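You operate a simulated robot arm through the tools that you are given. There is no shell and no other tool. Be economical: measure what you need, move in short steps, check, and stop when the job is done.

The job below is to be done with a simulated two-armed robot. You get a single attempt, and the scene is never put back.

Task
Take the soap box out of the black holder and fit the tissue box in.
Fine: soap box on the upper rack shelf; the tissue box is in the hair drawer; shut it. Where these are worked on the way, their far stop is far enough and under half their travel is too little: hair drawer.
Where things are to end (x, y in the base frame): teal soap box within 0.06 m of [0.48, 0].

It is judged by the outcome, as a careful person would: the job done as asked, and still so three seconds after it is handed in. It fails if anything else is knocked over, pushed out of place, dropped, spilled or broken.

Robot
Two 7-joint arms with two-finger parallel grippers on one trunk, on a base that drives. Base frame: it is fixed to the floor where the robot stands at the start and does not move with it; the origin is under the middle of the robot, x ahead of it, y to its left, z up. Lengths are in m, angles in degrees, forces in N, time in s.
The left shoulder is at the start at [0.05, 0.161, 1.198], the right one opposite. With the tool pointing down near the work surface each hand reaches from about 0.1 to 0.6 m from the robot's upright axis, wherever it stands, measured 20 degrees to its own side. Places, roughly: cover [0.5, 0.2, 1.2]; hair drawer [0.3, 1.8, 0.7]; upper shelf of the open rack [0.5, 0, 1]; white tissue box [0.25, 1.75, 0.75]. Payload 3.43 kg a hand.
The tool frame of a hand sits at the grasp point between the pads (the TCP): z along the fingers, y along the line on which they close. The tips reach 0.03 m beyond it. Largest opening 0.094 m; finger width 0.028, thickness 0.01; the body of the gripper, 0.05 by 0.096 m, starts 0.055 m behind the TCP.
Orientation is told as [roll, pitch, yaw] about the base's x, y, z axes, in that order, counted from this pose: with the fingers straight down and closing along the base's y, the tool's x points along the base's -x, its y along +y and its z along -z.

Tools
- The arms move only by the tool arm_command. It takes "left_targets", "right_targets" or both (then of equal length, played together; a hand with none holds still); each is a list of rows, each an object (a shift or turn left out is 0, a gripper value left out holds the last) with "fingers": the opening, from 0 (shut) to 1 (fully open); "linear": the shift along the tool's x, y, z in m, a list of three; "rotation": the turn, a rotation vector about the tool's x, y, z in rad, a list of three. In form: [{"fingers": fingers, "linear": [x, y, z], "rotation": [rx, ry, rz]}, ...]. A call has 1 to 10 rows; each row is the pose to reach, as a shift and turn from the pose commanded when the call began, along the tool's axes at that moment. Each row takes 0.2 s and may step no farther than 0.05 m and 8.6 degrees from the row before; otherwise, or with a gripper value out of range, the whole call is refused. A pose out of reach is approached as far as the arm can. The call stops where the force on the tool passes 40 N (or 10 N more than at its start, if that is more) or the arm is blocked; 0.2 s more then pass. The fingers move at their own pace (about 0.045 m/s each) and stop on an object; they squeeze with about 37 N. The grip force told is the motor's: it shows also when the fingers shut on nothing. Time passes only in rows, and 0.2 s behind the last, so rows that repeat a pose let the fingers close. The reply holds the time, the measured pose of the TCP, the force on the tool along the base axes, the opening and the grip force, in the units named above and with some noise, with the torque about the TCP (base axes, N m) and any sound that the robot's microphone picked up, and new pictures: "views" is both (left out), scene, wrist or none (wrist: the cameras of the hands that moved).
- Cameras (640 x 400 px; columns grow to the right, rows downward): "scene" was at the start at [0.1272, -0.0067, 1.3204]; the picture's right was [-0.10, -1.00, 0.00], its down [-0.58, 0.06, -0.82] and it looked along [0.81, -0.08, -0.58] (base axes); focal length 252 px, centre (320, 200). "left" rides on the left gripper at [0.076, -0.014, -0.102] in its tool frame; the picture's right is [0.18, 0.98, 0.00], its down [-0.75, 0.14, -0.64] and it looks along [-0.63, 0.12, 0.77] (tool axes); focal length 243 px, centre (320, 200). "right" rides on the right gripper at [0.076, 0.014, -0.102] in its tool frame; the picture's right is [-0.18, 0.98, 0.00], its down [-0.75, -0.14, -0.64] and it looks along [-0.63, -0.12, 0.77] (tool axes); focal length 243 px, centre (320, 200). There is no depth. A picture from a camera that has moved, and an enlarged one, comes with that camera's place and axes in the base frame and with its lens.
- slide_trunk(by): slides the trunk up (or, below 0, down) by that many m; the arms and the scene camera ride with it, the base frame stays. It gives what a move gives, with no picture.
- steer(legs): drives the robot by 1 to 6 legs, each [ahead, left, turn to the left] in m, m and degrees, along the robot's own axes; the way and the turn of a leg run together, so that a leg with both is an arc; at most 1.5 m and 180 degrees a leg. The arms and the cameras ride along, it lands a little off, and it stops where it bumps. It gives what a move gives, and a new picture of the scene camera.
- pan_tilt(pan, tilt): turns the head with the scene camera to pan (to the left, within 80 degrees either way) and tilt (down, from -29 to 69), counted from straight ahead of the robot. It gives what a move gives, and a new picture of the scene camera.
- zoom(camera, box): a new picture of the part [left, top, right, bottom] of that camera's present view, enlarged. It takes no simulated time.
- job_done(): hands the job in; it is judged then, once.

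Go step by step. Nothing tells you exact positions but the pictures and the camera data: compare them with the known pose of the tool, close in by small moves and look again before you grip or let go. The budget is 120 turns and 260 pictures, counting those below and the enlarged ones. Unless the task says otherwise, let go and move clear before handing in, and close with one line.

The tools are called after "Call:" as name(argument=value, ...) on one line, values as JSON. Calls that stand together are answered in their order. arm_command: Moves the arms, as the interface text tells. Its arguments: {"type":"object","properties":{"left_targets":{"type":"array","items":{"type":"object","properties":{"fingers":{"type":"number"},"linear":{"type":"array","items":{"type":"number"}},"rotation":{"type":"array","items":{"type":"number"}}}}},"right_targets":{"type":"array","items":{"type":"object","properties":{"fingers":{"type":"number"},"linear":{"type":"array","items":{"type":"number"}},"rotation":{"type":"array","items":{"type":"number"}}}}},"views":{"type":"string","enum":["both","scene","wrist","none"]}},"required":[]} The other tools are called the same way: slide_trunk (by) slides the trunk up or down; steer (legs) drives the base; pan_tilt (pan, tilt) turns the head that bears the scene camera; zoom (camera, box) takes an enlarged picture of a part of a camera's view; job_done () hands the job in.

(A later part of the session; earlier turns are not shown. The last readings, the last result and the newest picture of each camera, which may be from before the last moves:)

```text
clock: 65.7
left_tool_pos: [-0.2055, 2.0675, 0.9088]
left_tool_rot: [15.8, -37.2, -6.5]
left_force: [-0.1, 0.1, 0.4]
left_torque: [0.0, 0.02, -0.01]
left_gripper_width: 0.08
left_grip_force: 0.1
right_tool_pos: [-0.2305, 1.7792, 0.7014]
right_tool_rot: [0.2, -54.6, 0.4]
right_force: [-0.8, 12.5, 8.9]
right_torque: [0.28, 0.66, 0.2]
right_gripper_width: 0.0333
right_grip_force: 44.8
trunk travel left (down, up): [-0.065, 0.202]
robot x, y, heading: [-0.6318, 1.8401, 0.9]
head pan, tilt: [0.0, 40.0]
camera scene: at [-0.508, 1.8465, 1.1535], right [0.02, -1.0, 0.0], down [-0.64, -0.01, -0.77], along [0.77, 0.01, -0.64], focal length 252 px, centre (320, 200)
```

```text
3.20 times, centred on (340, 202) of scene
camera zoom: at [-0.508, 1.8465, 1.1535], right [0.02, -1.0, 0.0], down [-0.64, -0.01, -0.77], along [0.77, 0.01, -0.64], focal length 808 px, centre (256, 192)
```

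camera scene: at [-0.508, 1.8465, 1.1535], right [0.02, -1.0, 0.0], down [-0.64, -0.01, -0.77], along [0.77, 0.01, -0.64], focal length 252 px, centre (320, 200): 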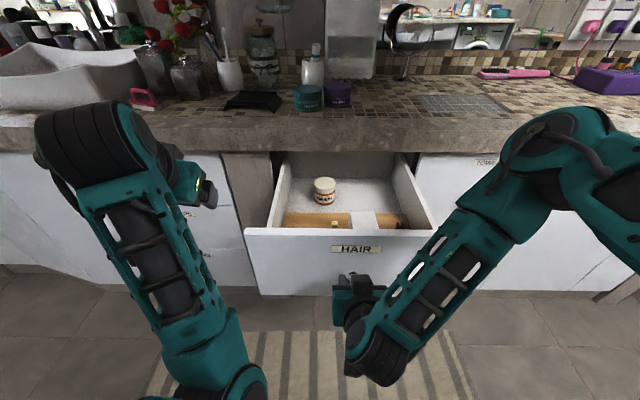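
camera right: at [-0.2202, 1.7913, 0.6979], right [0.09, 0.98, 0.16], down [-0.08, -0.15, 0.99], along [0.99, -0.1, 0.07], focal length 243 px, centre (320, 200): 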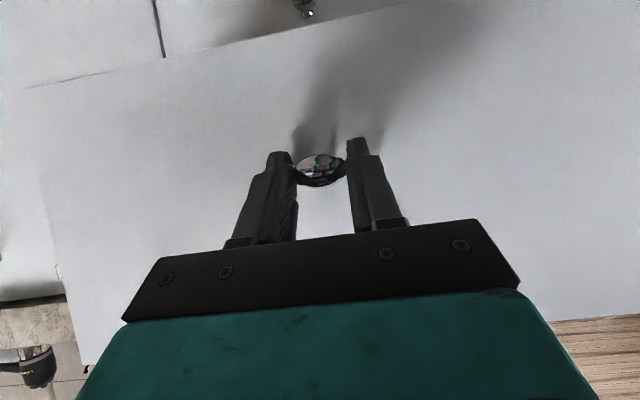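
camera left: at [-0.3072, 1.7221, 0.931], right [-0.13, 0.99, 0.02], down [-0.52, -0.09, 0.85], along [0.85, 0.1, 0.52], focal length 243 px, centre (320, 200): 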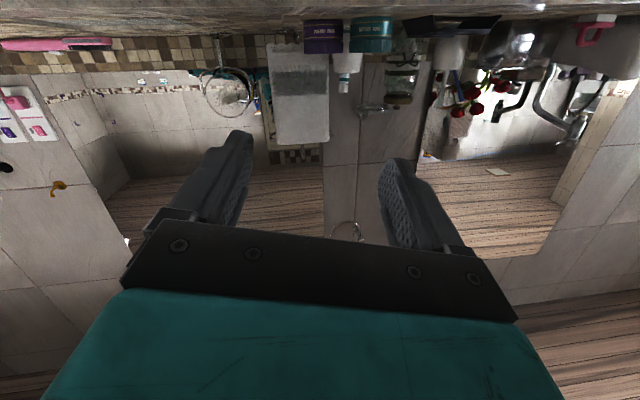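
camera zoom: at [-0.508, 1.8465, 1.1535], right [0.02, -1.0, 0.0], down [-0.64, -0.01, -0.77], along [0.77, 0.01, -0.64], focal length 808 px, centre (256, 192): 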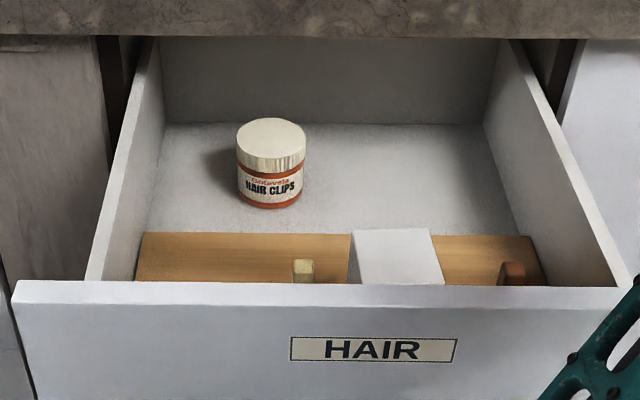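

The white box sits in the front compartment around [-0.09, 1.75]. I release the knob, back off and rise to look in from above.

Call:
arm_command(right_targets=[{"fingers": 0.7}, {"fingers": 0.8}, {"fingers": 0.8}, {"linear": [0.008, 0, -0.02], "fingers": 0.8}, {"linear": [0.016, 0, -0.04], "fingers": 0.8}, {"linear": [-0.01, 0, -0.07], "fingers": 0.8}, {"linear": [-0.04, 0, -0.09], "fingers": 0.8}, {"linear": [-0.08, 0, -0.11], "fingers": 0.8}, {"linear": [-0.12, 0, -0.135], "fingers": 0.8}, {"linear": [-0.14, 0, -0.15], "fingers": 0.8}])

Call:
pan_tilt(pan=-5, tilt=55)

```text
clock: 67.9
left_tool_pos: [-0.2043, 2.0666, 0.9087]
left_tool_rot: [15.9, -37.1, -6.4]
left_force: [-0.2, 0.6, 0.1]
left_torque: [0.03, 0.03, -0.01]
left_gripper_width: 0.0797
left_grip_force: 0.1
right_tool_pos: [-0.2696, 1.7784, 0.9027]
right_tool_rot: [0.3, -54.5, 0.5]
right_force: [-0.6, 1.1, -1.1]
right_torque: [-0.01, 0.0, -0.01]
right_gripper_width: 0.0749
right_grip_force: 0.0
trunk travel left (down, up): [-0.065, 0.202]
robot x, y, heading: [-0.6312, 1.8385, 1.1]
head pan, tilt: [0.0, 40.0]
camera scene: at [-0.5076, 1.8457, 1.1533], right [0.02, -1.0, 0.0], down [-0.64, -0.01, -0.77], along [0.77, 0.01, -0.64], focal length 252 px, centre (320, 200)
camera right: at [-0.3977, 1.7916, 0.8989], right [0.1, 0.98, 0.15], down [-0.08, -0.14, 0.99], along [0.99, -0.11, 0.07], focal length 243 px, centre (320, 200)
```

scene: 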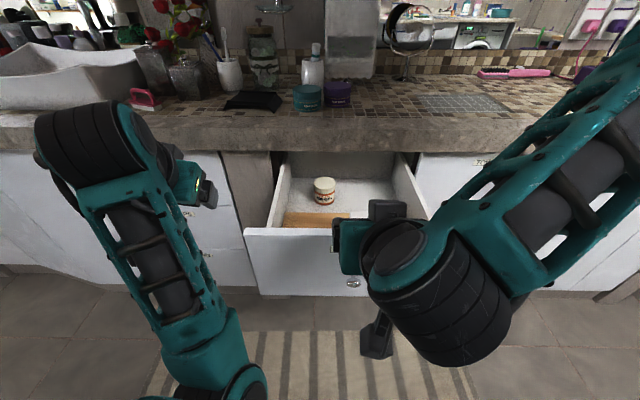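
right: 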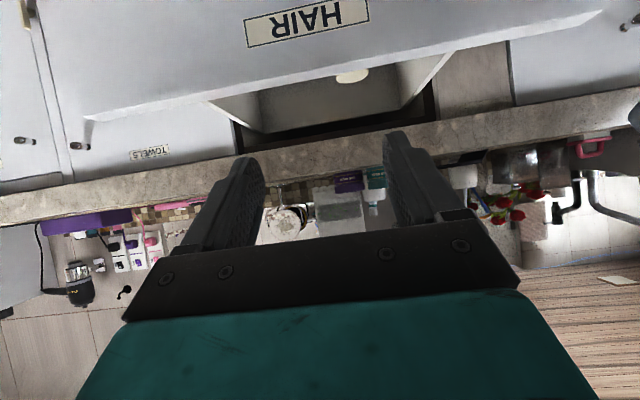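

```text
clock: 68.7
left_tool_pos: [-0.2055, 2.0661, 0.9082]
left_tool_rot: [15.7, -37.1, -6.6]
left_force: [-0.2, 0.2, 0.2]
left_torque: [0.0, 0.03, 0.02]
left_gripper_width: 0.0798
left_grip_force: 0.0
right_tool_pos: [-0.2686, 1.7784, 0.9027]
right_tool_rot: [0.2, -54.5, 0.4]
right_force: [-0.8, 0.7, -0.5]
right_torque: [-0.01, 0.01, 0.01]
right_gripper_width: 0.0752
right_grip_force: 0.2
trunk travel left (down, up): [-0.065, 0.202]
robot x, y, heading: [-0.6318, 1.8468, 0.9]
head pan, tilt: [-5.0, 55.0]
camera scene: at [-0.5207, 1.8393, 1.1327], right [-0.07, -1.0, 0.0], down [-0.82, 0.06, -0.57], along [0.57, -0.04, -0.82], focal length 252 px, centre (320, 200)
```

scene: 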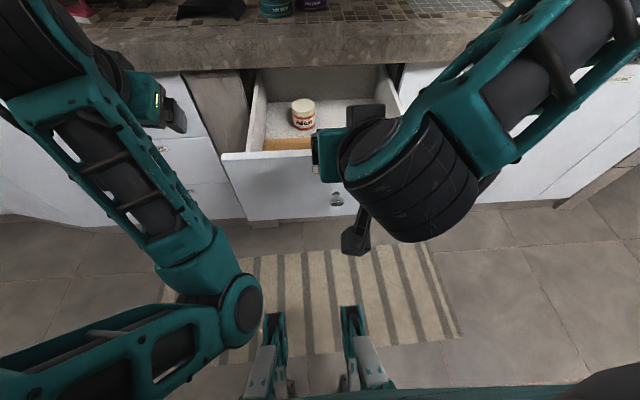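

Now I bring the right hand above the box, pointing down, for a view from the wrist camera.

Call:
arm_command(right_targets=[{"linear": [-0.03, -0.004, 0.01], "rotation": [0, 0.1, 0]}, {"linear": [-0.05, -0.008, 0.02], "rotation": [0, 0.22, 0]}, {"linear": [-0.07, -0.012, 0.035], "rotation": [0, 0.34, 0]}, {"linear": [-0.09, -0.016, 0.05], "rotation": [0, 0.46, 0]}, {"linear": [-0.11, -0.02, 0.065], "rotation": [0, 0.58, 0]}, {"linear": [-0.13, -0.024, 0.08], "rotation": [0, 0.7, 0]}, {"linear": [-0.14, -0.026, 0.095], "rotation": [0, 0.82, 0]}, {"linear": [-0.1476, -0.028, 0.1035], "rotation": [0, 0.95, 0]}, {"linear": [-0.1476, -0.028, 0.1035], "rotation": [0, 0.95, 0]}])

```text
clock: 70.7
left_tool_pos: [-0.2049, 2.0671, 0.9075]
left_tool_rot: [15.8, -37.1, -6.5]
left_force: [-0.5, 0.5, -0.6]
left_torque: [0.03, -0.02, 0.03]
left_gripper_width: 0.0798
left_grip_force: 0.0
right_tool_pos: [-0.1012, 1.7526, 0.9606]
right_tool_rot: [0.2, 0.0, 0.7]
right_force: [0.4, 0.2, 0.6]
right_torque: [-0.03, 0.02, 0.02]
right_gripper_width: 0.0751
right_grip_force: 0.1
trunk travel left (down, up): [-0.065, 0.202]
robot x, y, heading: [-0.6316, 1.8437, 1.0]
head pan, tilt: [-5.0, 55.0]
camera scene: at [-0.5207, 1.8393, 1.1326], right [-0.07, -1.0, 0.0], down [-0.82, 0.06, -0.57], along [0.57, -0.04, -0.82], focal length 252 px, centre (320, 200)
camera right: at [-0.1777, 1.7652, 1.0627], right [0.17, 0.99, 0.0], down [0.76, -0.13, 0.64], along [0.63, -0.11, -0.77], focal length 243 px, centre (320, 200)
```

scene: 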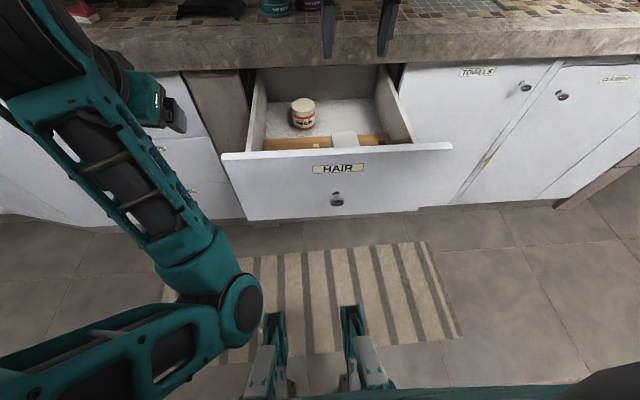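
right: 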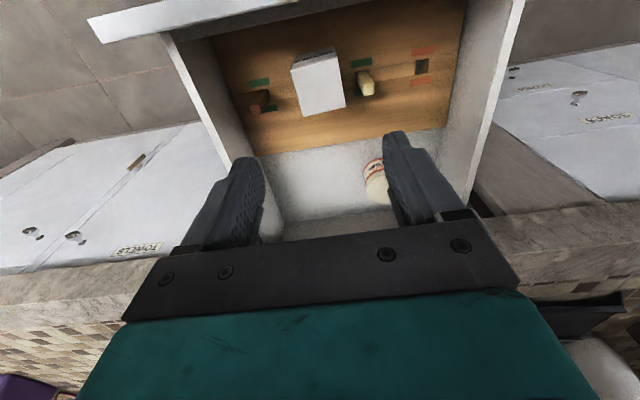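

The box is visible in the wrist view, so I zoom in on it.

Call:
zoom(camera="right", box=[200, 0, 460, 162])

Call:
zoom(camera="scene", box=[220, 80, 440, 217])

```text
2.46 times, centred on (330, 81) of right
camera zoom: at [-0.1777, 1.7652, 1.0627], right [0.17, 0.99, 0.0], down [0.76, -0.13, 0.64], along [0.63, -0.11, -0.77], focal length 597 px, centre (295, 493)
```

zoom: 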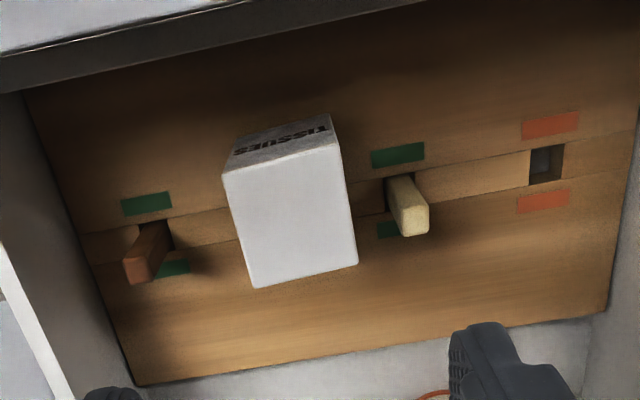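

```text
2.91 times, centred on (330, 148) of scene
camera zoom: at [-0.5207, 1.8393, 1.1326], right [-0.07, -1.0, 0.0], down [-0.82, 0.06, -0.57], along [0.57, -0.04, -0.82], focal length 735 px, centre (291, 350)
```

zoom: 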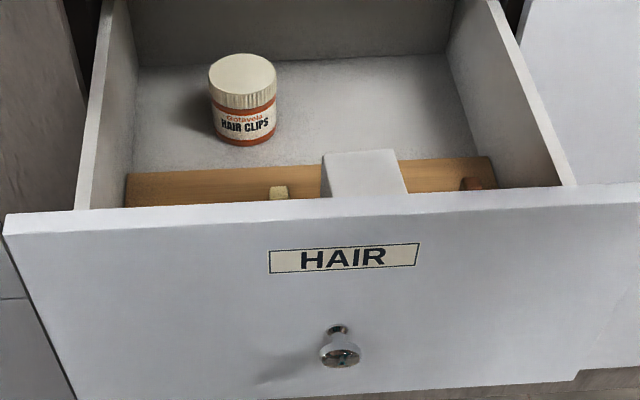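

There seems to be a wooden insert with pegs and green and red marks beside the tissue box. I move the wrist camera for a closer look before gripping.

Call:
arm_command(right_targets=[{"linear": [0.04, 0.02, 0]}, {"linear": [0.08, 0.02, 0]}, {"linear": [0.12, 0.02, 0.02]}, {"linear": [0.13, 0.02, 0.05]}, {"linear": [0.13, 0.02, 0.05]}], views="none")

Call:
zoom(camera="right", box=[160, 60, 480, 260])

```text
clock: 71.9
left_tool_pos: [-0.2046, 2.0668, 0.9085]
left_tool_rot: [15.8, -37.1, -6.6]
left_force: [-0.3, -1.0, 0.7]
left_torque: [-0.01, -0.01, 0.03]
left_gripper_width: 0.0799
left_grip_force: 0.1
right_tool_pos: [-0.2318, 1.77, 0.9093]
right_tool_rot: [0.2, -0.1, 0.6]
right_force: [0.0, -0.7, -0.4]
right_torque: [0.0, 0.0, 0.02]
right_gripper_width: 0.0753
right_grip_force: 0.0
trunk travel left (down, up): [-0.065, 0.202]
robot x, y, heading: [-0.634, 1.8413, 1.1]
head pan, tilt: [-5.0, 55.0]
```

```text
2.00 times, centred on (320, 160) of right
camera zoom: at [-0.3087, 1.783, 1.0109], right [0.17, 0.98, 0.0], down [0.75, -0.14, 0.64], along [0.63, -0.11, -0.77], focal length 485 px, centre (320, 280)
```

zoom: 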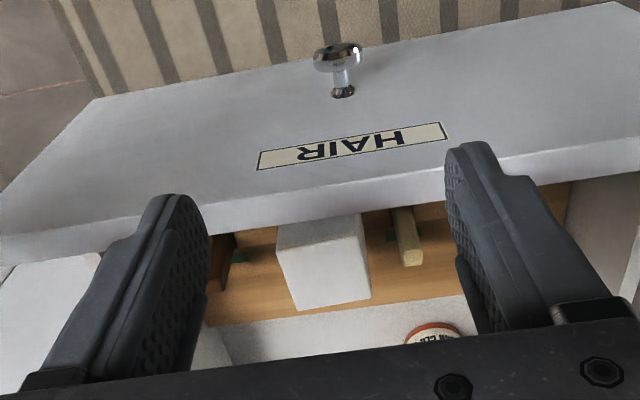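

I tilt the hand so that its camera looks straight down into the drawer.

Call:
arm_command(right_targets=[{"linear": [-0.01, 0, -0.04]}, {"linear": [-0.04, 0, -0.07], "rotation": [0, 0.1, 0]}, {"linear": [-0.07, 0, -0.08], "rotation": [0, 0.22, 0]}, {"linear": [-0.1, -0.005, -0.08], "rotation": [0, 0.35, 0]}, {"linear": [-0.13, -0.01, -0.08], "rotation": [0, 0.48, 0]}, {"linear": [-0.14, -0.01, -0.08], "rotation": [0, 0.61, 0]}, {"linear": [-0.14, -0.01, -0.08], "rotation": [0, 0.61, 0]}], views="none")

Call:
zoom(camera="right", box=[160, 0, 480, 200])

```text
clock: 73.5
left_tool_pos: [-0.2029, 2.0661, 0.9094]
left_tool_rot: [15.8, -37.1, -6.5]
left_force: [0.1, -0.7, 1.3]
left_torque: [-0.03, 0.0, -0.03]
left_gripper_width: 0.0799
left_grip_force: 0.1
right_tool_pos: [-0.1284, 1.7376, 0.9756]
right_tool_rot: [0.5, 34.7, 0.9]
right_force: [-0.3, -1.1, -0.2]
right_torque: [0.03, 0.01, 0.01]
right_gripper_width: 0.075
right_grip_force: 0.0
right hand out of reach, approached as far as the arm can: row 5, 6, 7
trunk travel left (down, up): [-0.065, 0.202]
robot x, y, heading: [-0.6308, 1.844, 0.9]
head pan, tilt: [-5.0, 55.0]
```

```text
2.00 times, centred on (320, 100) of right
camera zoom: at [-0.1331, 1.7511, 1.1026], right [0.14, 0.99, -0.1], down [0.99, -0.13, 0.1], along [0.08, -0.11, -0.99], focal length 485 px, centre (320, 400)
```

zoom: 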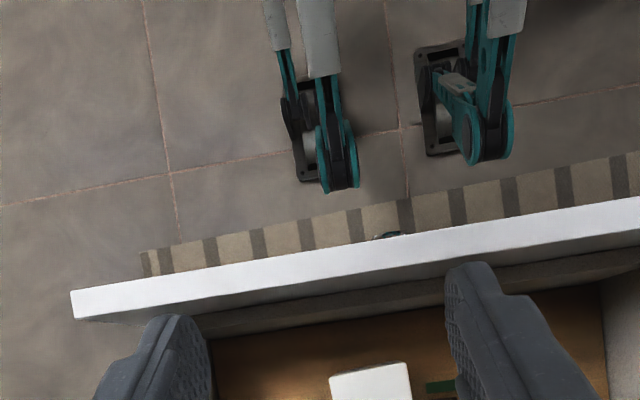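

Call:
arm_command(right_targets=[{"linear": [0, 0, 0], "rotation": [0, -0.14, 0]}, {"linear": [-0.02, 0, 0], "rotation": [0, -0.28, 0]}, {"linear": [-0.04, 0, 0], "rotation": [0, -0.38, 0]}, {"linear": [-0.04, 0, 0], "rotation": [0, -0.38, 0]}], views="none")

Call:
zoom(camera="right", box=[220, 40, 460, 190])

```text
clock: 74.5
left_tool_pos: [-0.2042, 2.0674, 0.9087]
left_tool_rot: [15.8, -37.1, -6.5]
left_force: [-0.6, 0.5, 0.0]
left_torque: [-0.05, 0.0, -0.01]
left_gripper_width: 0.0799
left_grip_force: 0.0
right_tool_pos: [-0.0955, 1.738, 0.9526]
right_tool_rot: [0.1, 13.0, 0.7]
right_force: [-0.4, 0.3, 1.1]
right_torque: [0.0, 0.0, 0.02]
right_gripper_width: 0.0749
right_grip_force: 0.0
trunk travel left (down, up): [-0.065, 0.202]
robot x, y, heading: [-0.6348, 1.8426, 1.0]
head pan, tilt: [-5.0, 55.0]
```

```text
2.67 times, centred on (340, 115) of right
camera zoom: at [-0.1481, 1.7511, 1.0686], right [0.17, 0.98, -0.04], down [0.88, -0.13, 0.46], along [0.44, -0.11, -0.89], focal length 647 px, centre (267, 427)
```

zoom: 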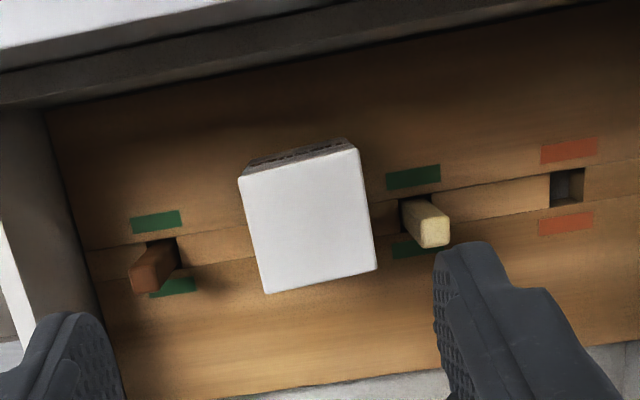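

The tissue box is about 0.056 m square, centred near [-0.093, 1.750] with its top at z≈0.744, yaw ≈3.5°. Both pegs sit at the green marks, so I take it to be free. I come down over it with the present 13° tilt, which keeps the wrist camera clear of the drawer front.

Call:
arm_command(right_targets=[{"linear": [-0.01, 0.003, 0.037], "rotation": [0, 0, -0.02]}, {"linear": [-0.02, 0.006, 0.074], "rotation": [0, 0, -0.05]}, {"linear": [-0.03, 0.009, 0.111], "rotation": [0, 0, -0.05]}, {"linear": [-0.0387, 0.009, 0.1476], "rotation": [0, 0, -0.05]}, {"linear": [-0.0387, 0.009, 0.1476], "rotation": [0, 0, -0.05]}])

```text
clock: 75.7
left_tool_pos: [-0.2041, 2.0662, 0.9078]
left_tool_rot: [15.8, -37.1, -6.6]
left_force: [-0.4, 0.5, 0.2]
left_torque: [-0.01, 0.0, -0.01]
left_gripper_width: 0.08
left_grip_force: 0.0
right_tool_pos: [-0.0924, 1.7475, 0.8016]
right_tool_rot: [0.8, 13.1, 3.7]
right_force: [-0.6, 0.3, 0.0]
right_torque: [0.01, -0.05, 0.02]
right_gripper_width: 0.0754
right_grip_force: 0.0
trunk travel left (down, up): [-0.065, 0.202]
robot x, y, heading: [-0.6359, 1.8416, 0.7]
head pan, tilt: [-5.0, 55.0]
camera scene: at [-0.5207, 1.8393, 1.1326], right [-0.07, -1.0, 0.0], down [-0.82, 0.06, -0.57], along [0.57, -0.04, -0.82], focal length 252 px, centre (320, 200)
camera right: at [-0.1448, 1.7567, 0.9165], right [0.12, 0.99, -0.03], down [0.89, -0.1, 0.45], along [0.45, -0.08, -0.89], focal length 243 px, centre (320, 200)
```

scene: 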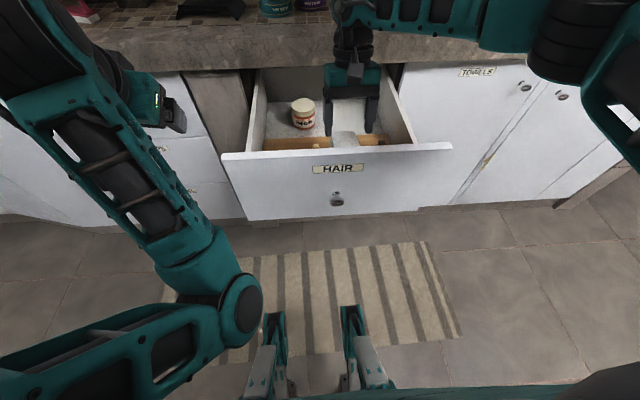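
right: 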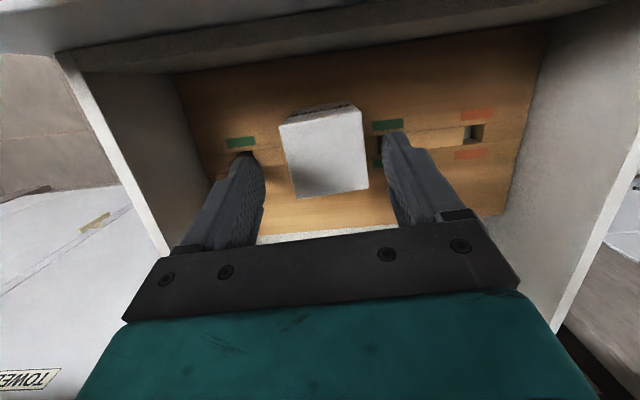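

It is centred over the box, so I descend about 6 cm slowly.

Call:
arm_command(right_targets=[{"linear": [-0.003, 0, 0.015]}, {"linear": [-0.005, 0, 0.03]}, {"linear": [-0.009, 0, 0.045]}, {"linear": [-0.012, 0, 0.06]}, {"linear": [-0.012, 0, 0.06]}])

```text
clock: 76.9
left_tool_pos: [-0.2041, 2.0659, 0.9084]
left_tool_rot: [15.8, -37.1, -6.5]
left_force: [0.0, 0.6, 1.0]
left_torque: [0.01, 0.0, -0.02]
left_gripper_width: 0.0801
left_grip_force: 0.0
right_tool_pos: [-0.0954, 1.7473, 0.7392]
right_tool_rot: [0.9, 13.1, 3.6]
right_force: [0.2, 0.2, 0.1]
right_torque: [0.0, -0.01, 0.01]
right_gripper_width: 0.0752
right_grip_force: 0.2
trunk travel left (down, up): [-0.065, 0.202]
robot x, y, heading: [-0.6313, 1.8403, 0.6]
head pan, tilt: [-5.0, 55.0]
camera scene: at [-0.5207, 1.8393, 1.1326], right [-0.07, -1.0, 0.0], down [-0.82, 0.06, -0.57], along [0.57, -0.04, -0.82], focal length 252 px, centre (320, 200)
camera right: at [-0.1473, 1.7573, 0.8556], right [0.12, 0.99, -0.03], down [0.89, -0.1, 0.45], along [0.45, -0.08, -0.89], focal length 243 px, centre (320, 200)
```

scene: 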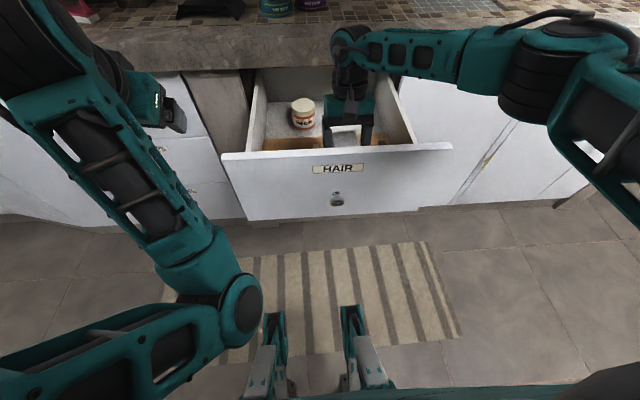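
right: 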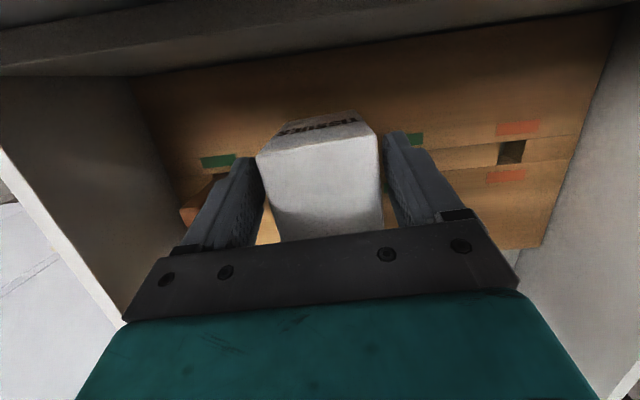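

The box is between the pads. I close and lift 1.5 cm gently to test that it is free.

Call:
arm_command(right_targets=[{"fingers": 0.3}, {"fingers": 0.3}, {"fingers": 0.3}, {"fingers": 0.3}, {"fingers": 0.3}, {"linear": [0.001, 0, -0.005]}, {"linear": [0.0022, 0, -0.01]}, {"linear": [0.0034, 0, -0.015]}, {"linear": [0.0034, 0, -0.015]}])

```text
clock: 78.9
left_tool_pos: [-0.205, 2.0673, 0.9084]
left_tool_rot: [15.7, -37.2, -6.5]
left_force: [0.5, -0.1, -0.1]
left_torque: [-0.03, -0.01, 0.0]
left_gripper_width: 0.0798
left_grip_force: 0.1
right_tool_pos: [-0.0946, 1.7465, 0.7549]
right_tool_rot: [0.8, 13.0, 3.6]
right_force: [0.2, -0.2, 1.2]
right_torque: [-0.12, 0.01, -0.02]
right_gripper_width: 0.0567
right_grip_force: 36.9
trunk travel left (down, up): [-0.065, 0.202]
robot x, y, heading: [-0.6297, 1.8408, 0.9]
head pan, tilt: [-5.0, 55.0]
camera scene: at [-0.5208, 1.8393, 1.1327], right [-0.07, -1.0, 0.0], down [-0.82, 0.06, -0.57], along [0.57, -0.04, -0.82], focal length 252 px, centre (320, 200)
camera right: at [-0.1469, 1.7571, 0.8712], right [0.12, 0.99, -0.03], down [0.89, -0.09, 0.45], along [0.45, -0.08, -0.89], focal length 243 px, centre (320, 200)
```

scene: 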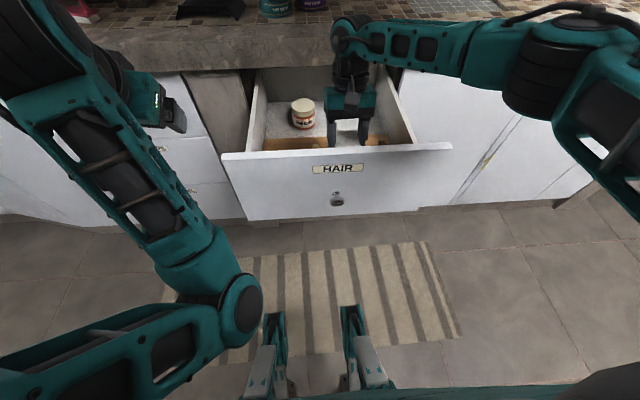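
right: 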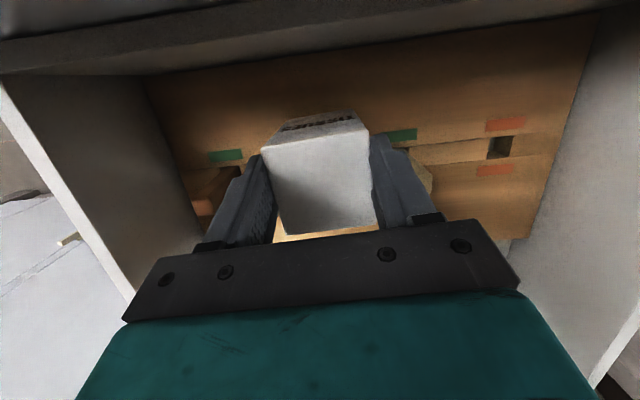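

The tissue box is free and held at 0.057 m. I lift it well clear of the drawer front and check.

Call:
arm_command(right_targets=[{"linear": [0.009, 0, -0.039]}, {"linear": [0.018, 0, -0.078]}, {"linear": [0.027, 0, -0.117]}, {"linear": [0.036, 0, -0.156]}, {"linear": [0.045, 0, -0.195]}, {"linear": [0.06, 0, -0.225]}, {"linear": [0.06, 0, -0.225]}])

```text
clock: 80.5
left_tool_pos: [-0.2037, 2.0658, 0.9081]
left_tool_rot: [15.8, -37.1, -6.5]
left_force: [-0.4, -0.2, -1.0]
left_torque: [0.0, -0.01, -0.02]
left_gripper_width: 0.08
left_grip_force: 0.0
right_tool_pos: [-0.1036, 1.7452, 0.9871]
right_tool_rot: [0.9, 13.1, 3.6]
right_force: [0.3, 0.4, -0.4]
right_torque: [-0.01, 0.01, 0.03]
right_gripper_width: 0.057
right_grip_force: 37.4
trunk travel left (down, up): [-0.065, 0.202]
robot x, y, heading: [-0.6294, 1.8447, 1.2]
head pan, tilt: [-5.0, 55.0]
camera scene: at [-0.5207, 1.8393, 1.1326], right [-0.07, -1.0, 0.0], down [-0.82, 0.06, -0.57], along [0.57, -0.04, -0.82], focal length 252 px, centre (320, 200)
camera right: at [-0.1556, 1.756, 1.1037], right [0.12, 0.99, -0.03], down [0.89, -0.09, 0.45], along [0.45, -0.08, -0.89], focal length 243 px, centre (320, 200)
```

scene: 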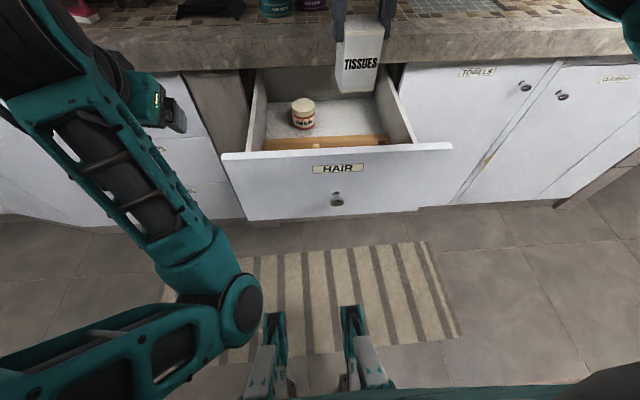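
right: 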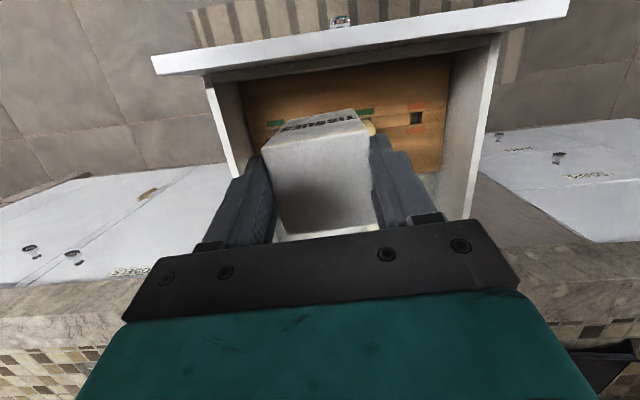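

The box is about 0.108 m tall and hangs upright. I test whether this arm can raise it high enough to be set into the holder directly in this attitude.

Call:
arm_command(right_targets=[{"linear": [0.013, 0, -0.026]}, {"linear": [0.026, 0, -0.052]}, {"linear": [0.039, 0, -0.078]}, {"linear": [0.052, 0, -0.105]}, {"linear": [0.066, 0, -0.131]}, {"linear": [0.08, 0, -0.158]}, {"linear": [0.094, 0, -0.184]}, {"linear": [0.094, 0, -0.184]}])

```text
clock: 82.3
left_tool_pos: [-0.2049, 2.0668, 0.9076]
left_tool_rot: [15.9, -37.2, -6.6]
left_force: [0.1, 0.0, 0.0]
left_torque: [0.01, 0.0, 0.01]
left_gripper_width: 0.08
left_grip_force: 0.1
right_tool_pos: [-0.1656, 1.7378, 1.1718]
right_tool_rot: [0.9, 12.9, 3.5]
right_force: [-0.2, 1.2, 0.0]
right_torque: [0.01, 0.01, -0.01]
right_gripper_width: 0.0568
right_grip_force: 37.1
right hand out of reach, approached as far as the arm can: row 6, 7, 8
trunk travel left (down, up): [-0.065, 0.202]
robot x, y, heading: [-0.6302, 1.8437, 0.8]
head pan, tilt: [-5.0, 55.0]
camera scene: at [-0.5206, 1.8392, 1.1326], right [-0.07, -1.0, 0.0], down [-0.82, 0.06, -0.57], along [0.57, -0.04, -0.82], focal length 252 px, centre (320, 200)
camera right: at [-0.2173, 1.7466, 1.2879], right [0.12, 0.99, -0.03], down [0.89, -0.1, 0.46], along [0.45, -0.08, -0.89], focal length 243 px, centre (320, 200)
```

scene: 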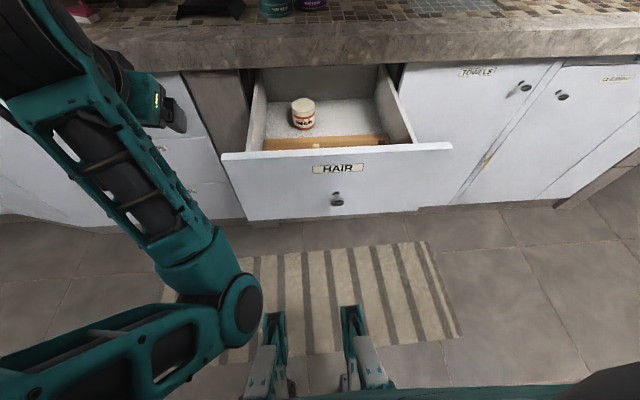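
right: 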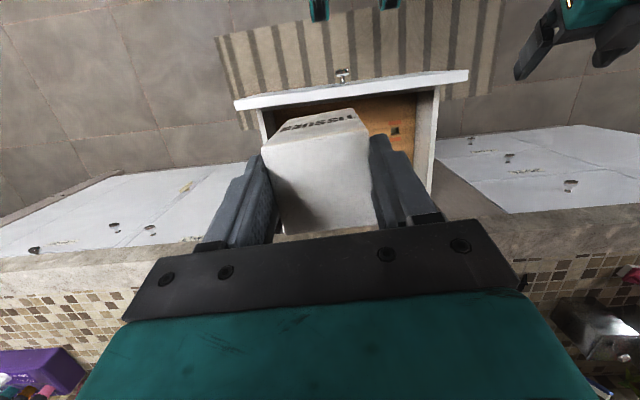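

In this grip the reach is a few centimetres short of clearing the rim. I will set the box on the counter front to the right and regrip it with the hand level, as I did with the soap.

Call:
steer(legs=[[0, -0.6, -1], [0.25, 0, 0]])

Call:
pan_tilt(pan=-15, tilt=40)

```text
clock: 87.2
left_tool_pos: [0.056, 1.4445, 0.9085]
left_tool_rot: [15.8, -37.2, -8.0]
left_force: [-0.3, 0.0, -1.2]
left_torque: [-0.03, -0.01, 0.01]
left_gripper_width: 0.0796
left_grip_force: 0.0
right_tool_pos: [0.0874, 1.1149, 1.1719]
right_tool_rot: [0.9, 13.0, 2.2]
right_force: [0.4, 0.0, -0.1]
right_torque: [-0.01, -0.01, 0.0]
right_gripper_width: 0.057
right_grip_force: 36.9
trunk travel left (down, up): [-0.065, 0.202]
robot x, y, heading: [-0.3781, 1.2332, -0.6]
head pan, tilt: [-5.0, 55.0]
camera scene: at [-0.2657, 1.2243, 1.1326], right [-0.1, -1.0, 0.0], down [-0.82, 0.08, -0.57], along [0.57, -0.06, -0.82], focal length 252 px, centre (320, 200)
```

scene: 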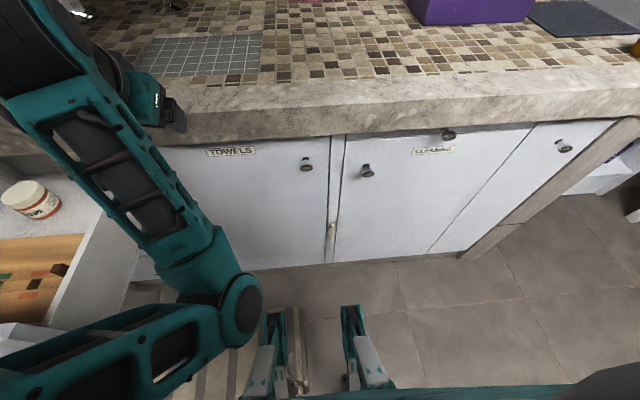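

```text
clock: 87.9
left_tool_pos: [0.0561, 1.4435, 0.9073]
left_tool_rot: [15.7, -37.2, -7.8]
left_force: [-0.1, -0.3, -0.8]
left_torque: [0.02, 0.0, 0.01]
left_gripper_width: 0.0797
left_grip_force: 0.1
right_tool_pos: [0.0865, 1.1134, 1.172]
right_tool_rot: [0.9, 12.8, 2.2]
right_force: [-0.4, 0.2, -1.1]
right_torque: [0.01, 0.0, 0.0]
right_gripper_width: 0.0569
right_grip_force: 37.6
trunk travel left (down, up): [-0.065, 0.202]
robot x, y, heading: [-0.378, 1.2313, -0.2]
head pan, tilt: [-15.0, 40.0]
camera scene: at [-0.2558, 1.2086, 1.1533], right [-0.27, -0.96, 0.0], down [-0.62, 0.17, -0.77], along [0.74, -0.2, -0.64], focal length 252 px, centre (320, 200)
```

scene: 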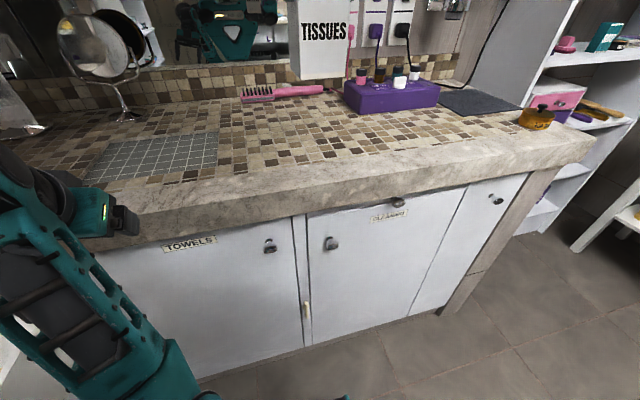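

The counter's front band is clear here. I bring the box over it at about [0.2, 1.11], still above the surface.

Call:
arm_command(right_targets=[{"linear": [-0.03, -0.001, 0.02]}, {"linear": [-0.06, -0.002, 0.04]}, {"linear": [-0.09, -0.003, 0.065]}, {"linear": [-0.12, -0.004, 0.09]}, {"linear": [-0.146, -0.004, 0.115]}, {"linear": [-0.146, -0.004, 0.133]}, {"linear": [-0.146, -0.004, 0.133]}])

```text
clock: 89.5
left_tool_pos: [0.0558, 1.4434, 0.9083]
left_tool_rot: [15.8, -37.2, -7.9]
left_force: [0.1, 0.1, -0.2]
left_torque: [0.0, 0.0, 0.0]
left_gripper_width: 0.0799
left_grip_force: 0.1
right_tool_pos: [0.1958, 1.1179, 1.0012]
right_tool_rot: [1.0, 12.9, 2.2]
right_force: [-0.1, 0.4, -0.1]
right_torque: [-0.01, 0.02, -0.03]
right_gripper_width: 0.0572
right_grip_force: 37.1
right hand out of reach, approached as far as the arm can: row 4, 5, 6, 7
trunk travel left (down, up): [-0.065, 0.202]
robot x, y, heading: [-0.3792, 1.2303, -0.5]
head pan, tilt: [-15.0, 40.0]
camera scene: at [-0.2558, 1.2085, 1.1533], right [-0.27, -0.96, 0.0], down [-0.62, 0.17, -0.77], along [0.74, -0.2, -0.64], focal length 252 px, centre (320, 200)
camera right: at [0.1436, 1.1286, 1.1177], right [0.15, 0.99, -0.03], down [0.88, -0.12, 0.46], along [0.45, -0.09, -0.89], focal length 243 px, centre (320, 200)
```

scene: 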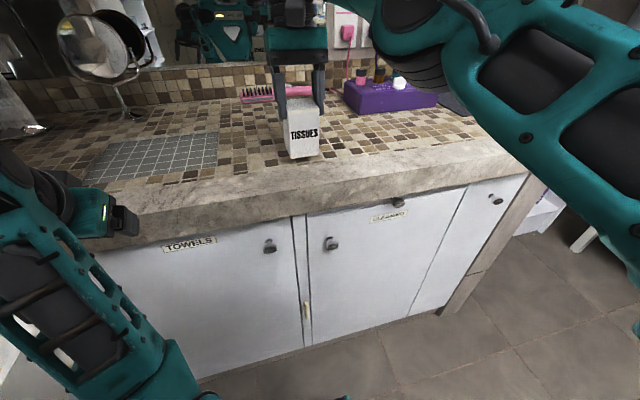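
right: 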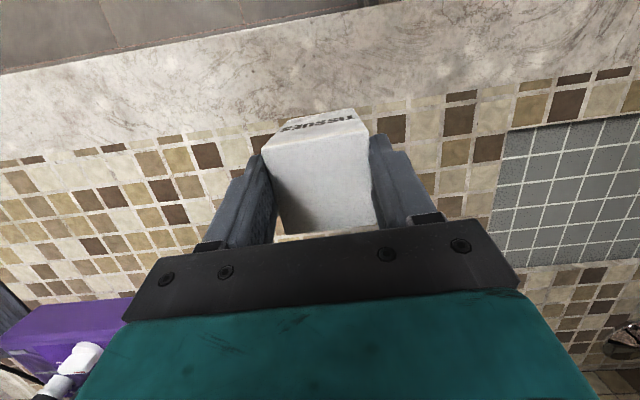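

It is over the clear band. I lower it to contact in small steps.

Call:
arm_command(right_targets=[{"linear": [-0.0018, 0, 0.008]}, {"linear": [-0.0035, 0, 0.0156]}, {"linear": [-0.0048, 0, 0.021]}, {"linear": [-0.006, 0, 0.0265]}, {"linear": [-0.0072, 0, 0.032]}, {"linear": [-0.0072, 0, 0.032]}], views="scene")

```text
clock: 90.7
left_tool_pos: [0.0549, 1.4435, 0.9088]
left_tool_rot: [15.7, -37.3, -7.8]
left_force: [-0.7, -0.4, -0.5]
left_torque: [0.03, -0.03, -0.02]
left_gripper_width: 0.0799
left_grip_force: 0.0
right_tool_pos: [0.1935, 1.1193, 0.9822]
right_tool_rot: [1.2, 11.9, 1.9]
right_force: [-4.1, 0.7, 13.8]
right_torque: [-0.37, 0.81, -0.17]
right_gripper_width: 0.0568
right_grip_force: 36.7
trunk travel left (down, up): [-0.065, 0.202]
robot x, y, heading: [-0.3791, 1.2314, -0.5]
head pan, tilt: [-15.0, 40.0]
stopped in row 5 (right hand): the force on the tool passed its limit (the readings are from after the stop); the commanded pose is now the measured one
camera scene: at [-0.2573, 1.2089, 1.1534], right [-0.27, -0.96, 0.0], down [-0.62, 0.17, -0.77], along [0.74, -0.21, -0.64], focal length 252 px, centre (320, 200)
```

scene: 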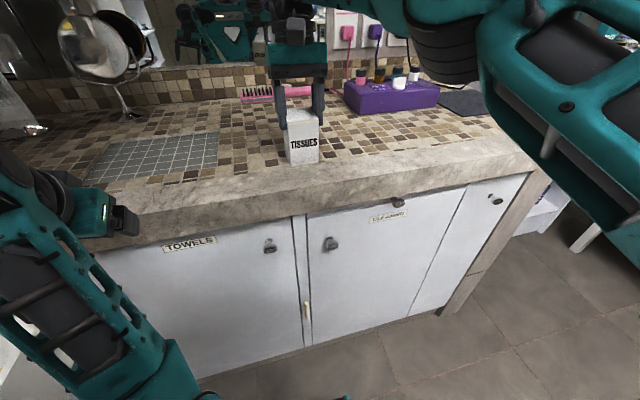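

It is resting on the counter. I release and rise.

Call:
arm_command(right_targets=[{"linear": [0.0, 0, -0.002]}, {"fingers": 0.9, "linear": [0.0, 0, -0.002]}, {"fingers": 0.9, "linear": [0.0, 0, -0.002]}, {"fingers": 0.9, "linear": [0.0, 0, -0.002]}, {"linear": [0.003, 0, -0.02]}, {"linear": [0.006, 0, -0.05]}, {"linear": [0.01, 0, -0.09]}, {"linear": [0.015, 0, -0.13]}])

```text
clock: 92.5
left_tool_pos: [0.0553, 1.4441, 0.9078]
left_tool_rot: [15.9, -37.2, -8.1]
left_force: [0.0, -0.2, -0.7]
left_torque: [-0.02, -0.01, -0.02]
left_gripper_width: 0.0799
left_grip_force: 0.1
right_tool_pos: [0.1835, 1.1238, 1.0475]
right_tool_rot: [1.2, 12.0, 2.0]
right_force: [0.0, -0.2, -0.5]
right_torque: [0.03, 0.01, 0.01]
right_gripper_width: 0.0846
right_grip_force: 0.2
right hand out of reach, approached as far as the arm can: row 6, 7, 8
trunk travel left (down, up): [-0.065, 0.202]
robot x, y, heading: [-0.3782, 1.2312, -0.5]
head pan, tilt: [-15.0, 40.0]
camera scene: at [-0.2561, 1.2083, 1.1533], right [-0.27, -0.96, 0.0], down [-0.62, 0.17, -0.77], along [0.74, -0.2, -0.64], focal length 252 px, centre (320, 200)
camera right: at [0.1292, 1.1352, 1.1633], right [0.15, 0.99, -0.02], down [0.87, -0.12, 0.47], along [0.46, -0.09, -0.88], focal length 243 px, centre (320, 200)
```

scene: 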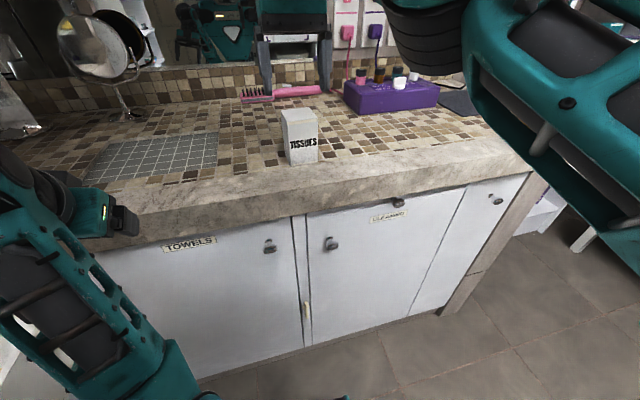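
right: 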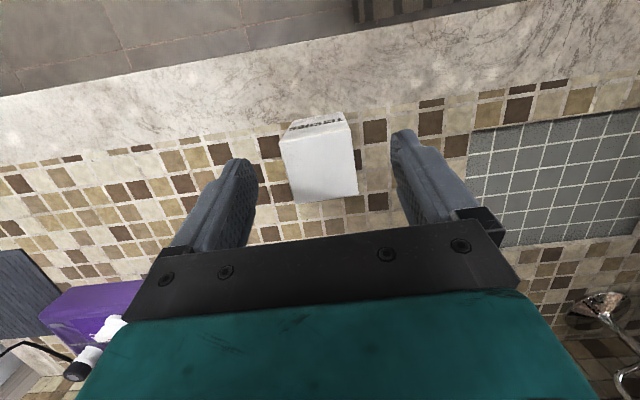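

The box stands on the counter by itself. Now I go back to shut the drawer: drive back and then left.

Call:
steer(legs=[[-0.27, 0, 0], [0, 0.6, 1]])

Call:
pan_tilt(pan=0, tilt=50)

```text
clock: 97.4
left_tool_pos: [-0.2193, 2.0675, 0.9081]
left_tool_rot: [15.9, -37.2, -6.4]
left_force: [-0.3, 0.0, 0.0]
left_torque: [0.01, 0.0, 0.03]
left_gripper_width: 0.0798
left_grip_force: 0.0
right_tool_pos: [-0.0841, 1.7535, 1.0477]
right_tool_rot: [1.2, 12.0, 3.3]
right_force: [-0.8, 0.9, -0.6]
right_torque: [0.0, -0.03, 0.02]
right_gripper_width: 0.0847
right_grip_force: 0.1
trunk travel left (down, up): [-0.065, 0.202]
robot x, y, heading: [-0.6464, 1.8432, 0.9]
head pan, tilt: [-15.0, 40.0]
camera scene: at [-0.5253, 1.8247, 1.1533], right [-0.24, -0.97, 0.0], down [-0.62, 0.16, -0.77], along [0.74, -0.19, -0.64], focal length 252 px, centre (320, 200)
```

scene: 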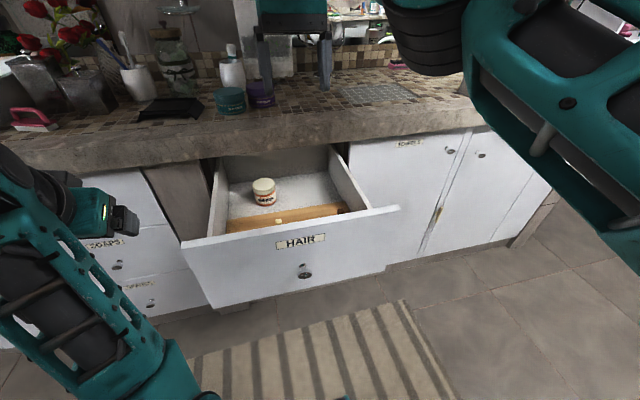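

```text
clock: 98.2
left_tool_pos: [-0.2192, 2.0675, 0.9084]
left_tool_rot: [15.8, -37.1, -6.4]
left_force: [0.3, -0.1, 0.0]
left_torque: [-0.01, 0.01, 0.01]
left_gripper_width: 0.0799
left_grip_force: 0.1
right_tool_pos: [-0.0841, 1.7522, 1.0484]
right_tool_rot: [1.2, 12.0, 3.6]
right_force: [-0.9, -0.8, 0.1]
right_torque: [0.0, 0.02, 0.01]
right_gripper_width: 0.0845
right_grip_force: 0.2
trunk travel left (down, up): [-0.065, 0.202]
robot x, y, heading: [-0.6476, 1.8468, 0.9]
head pan, tilt: [0.0, 50.0]
camera scene: at [-0.5308, 1.8465, 1.1392], right [0.02, -1.0, 0.0], down [-0.77, -0.01, -0.64], along [0.64, 0.01, -0.77], focal length 252 px, centre (320, 200)
```

scene: 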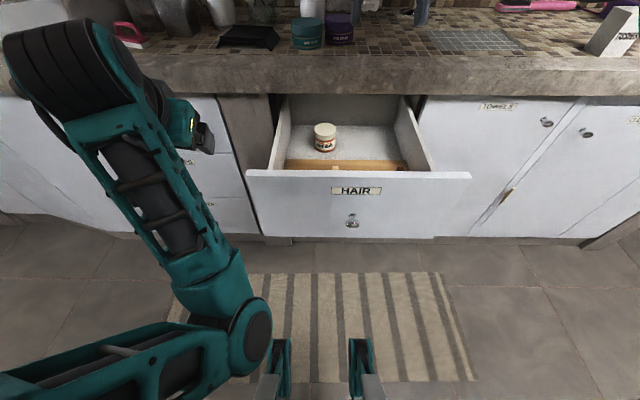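

The box is still fine on the counter at right. I bring the right hand, fist closed, back over the drawer front and tilt it forward for pushing.

Call:
arm_command(right_targets=[{"linear": [0.02, 0, 0.0], "rotation": [0, -0.14, 0], "fingers": 0}, {"linear": [0.04, 0, 0.01], "rotation": [0, -0.28, 0]}, {"linear": [0.06, 0, 0.02], "rotation": [0, -0.42, 0]}, {"linear": [0.08, 0, 0.03], "rotation": [0, -0.56, 0]}, {"linear": [0.1, 0, 0.04], "rotation": [0, -0.7, 0]}, {"linear": [0.12, 0, 0.045], "rotation": [0, -0.82, 0]}, {"linear": [0.14, 0, 0.05], "rotation": [0, -0.94, 0]}, {"linear": [0.16, 0, 0.06], "rotation": [0, -1.06, 0]}, {"linear": [0.18, 0, 0.067], "rotation": [0, -1.17, 0]}, {"linear": [0.18, 0, 0.067], "rotation": [0, -1.17, 0]}])

```text
clock: 100.4
left_tool_pos: [-0.2197, 2.0683, 0.9078]
left_tool_rot: [15.8, -37.2, -6.3]
left_force: [-0.1, -0.3, 0.1]
left_torque: [-0.01, -0.01, 0.05]
left_gripper_width: 0.0799
left_grip_force: 0.0
right_tool_pos: [-0.272, 1.7437, 1.0217]
right_tool_rot: [2.0, -55.0, 1.5]
right_force: [-0.1, -0.4, 0.1]
right_torque: [-0.03, 0.01, -0.02]
right_gripper_width: 0.0
right_grip_force: 32.7
right hand out of reach, approached as far as the arm can: row 9, 10
trunk travel left (down, up): [-0.065, 0.202]
robot x, y, heading: [-0.6483, 1.8405, 1.2]
head pan, tilt: [0.0, 50.0]
camera scene: at [-0.5308, 1.8465, 1.1391], right [0.02, -1.0, 0.0], down [-0.77, -0.01, -0.64], along [0.64, 0.01, -0.77], focal length 252 px, centre (320, 200)
camera right: at [-0.3998, 1.7519, 1.0171], right [0.05, 0.98, 0.17], down [-0.09, -0.17, 0.98], along [0.99, -0.07, 0.08], focal length 243 px, centre (320, 200)
```

scene: 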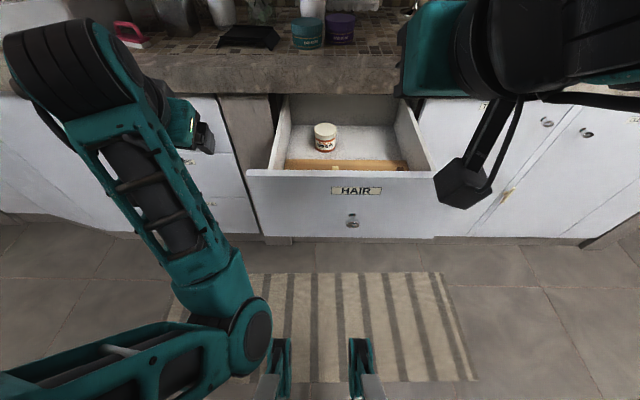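
right: 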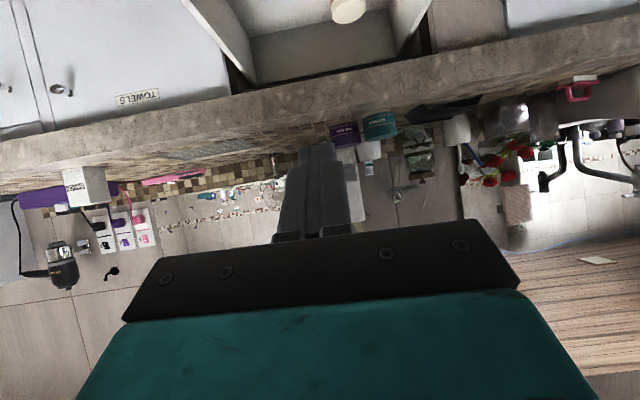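

Next I lower the fist in front of the drawer face, beside the knob.

Call:
arm_command(right_targets=[{"linear": [0.02, 0.01, -0.02]}, {"linear": [0.05, 0.02, 0.0]}, {"linear": [0.08, 0.03, 0.02]}, {"linear": [0.11, 0.04, 0.04]}, {"linear": [0.14, 0.05, 0.06]}, {"linear": [0.17, 0.06, 0.08]}, {"linear": [0.2, 0.07, 0.1]}, {"linear": [0.238, 0.075, 0.126]}, {"linear": [0.238, 0.075, 0.126]}])

```text
clock: 102.4
left_tool_pos: [-0.2197, 2.069, 0.9082]
left_tool_rot: [15.8, -37.2, -6.4]
left_force: [0.2, -0.7, 0.2]
left_torque: [0.03, 0.0, -0.01]
left_gripper_width: 0.0799
left_grip_force: 0.0
right_tool_pos: [-0.3059, 1.8247, 0.7547]
right_tool_rot: [2.1, -55.0, 1.5]
right_force: [-0.2, -0.7, 0.1]
right_torque: [-0.03, 0.0, 0.04]
right_gripper_width: 0.0
right_grip_force: 33.6
right hand out of reach, approached as far as the arm can: row 1, 2, 3, 4, 5
trunk travel left (down, up): [-0.065, 0.202]
robot x, y, heading: [-0.6506, 1.841, 1.0]
head pan, tilt: [0.0, 50.0]
camera scene: at [-0.5308, 1.8465, 1.1391], right [0.02, -1.0, 0.0], down [-0.77, -0.01, -0.64], along [0.64, 0.01, -0.77], focal length 252 px, centre (320, 200)
camera right: at [-0.4354, 1.831, 0.7502], right [0.05, 0.98, 0.17], down [-0.09, -0.17, 0.98], along [1.0, -0.06, 0.08], focal length 243 px, centre (320, 200)
```

scene: 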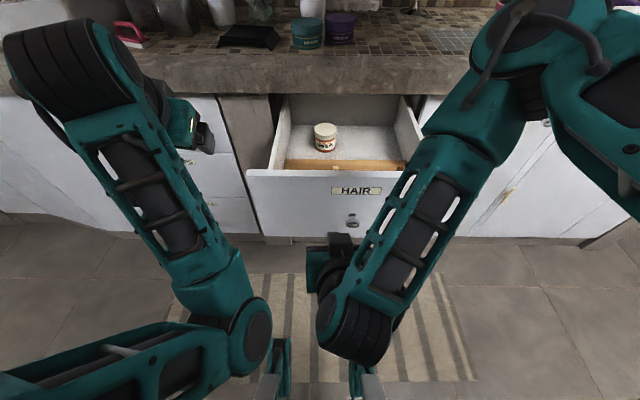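
right: 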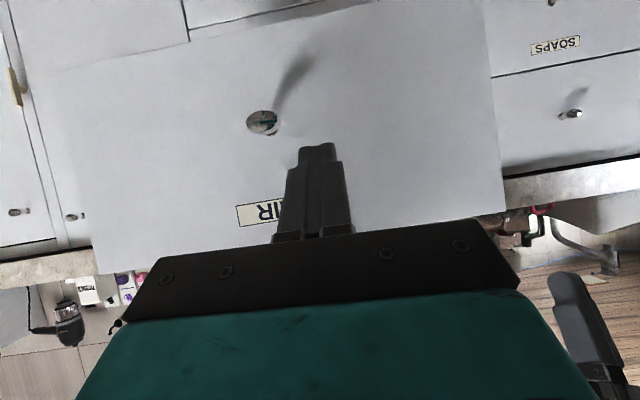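

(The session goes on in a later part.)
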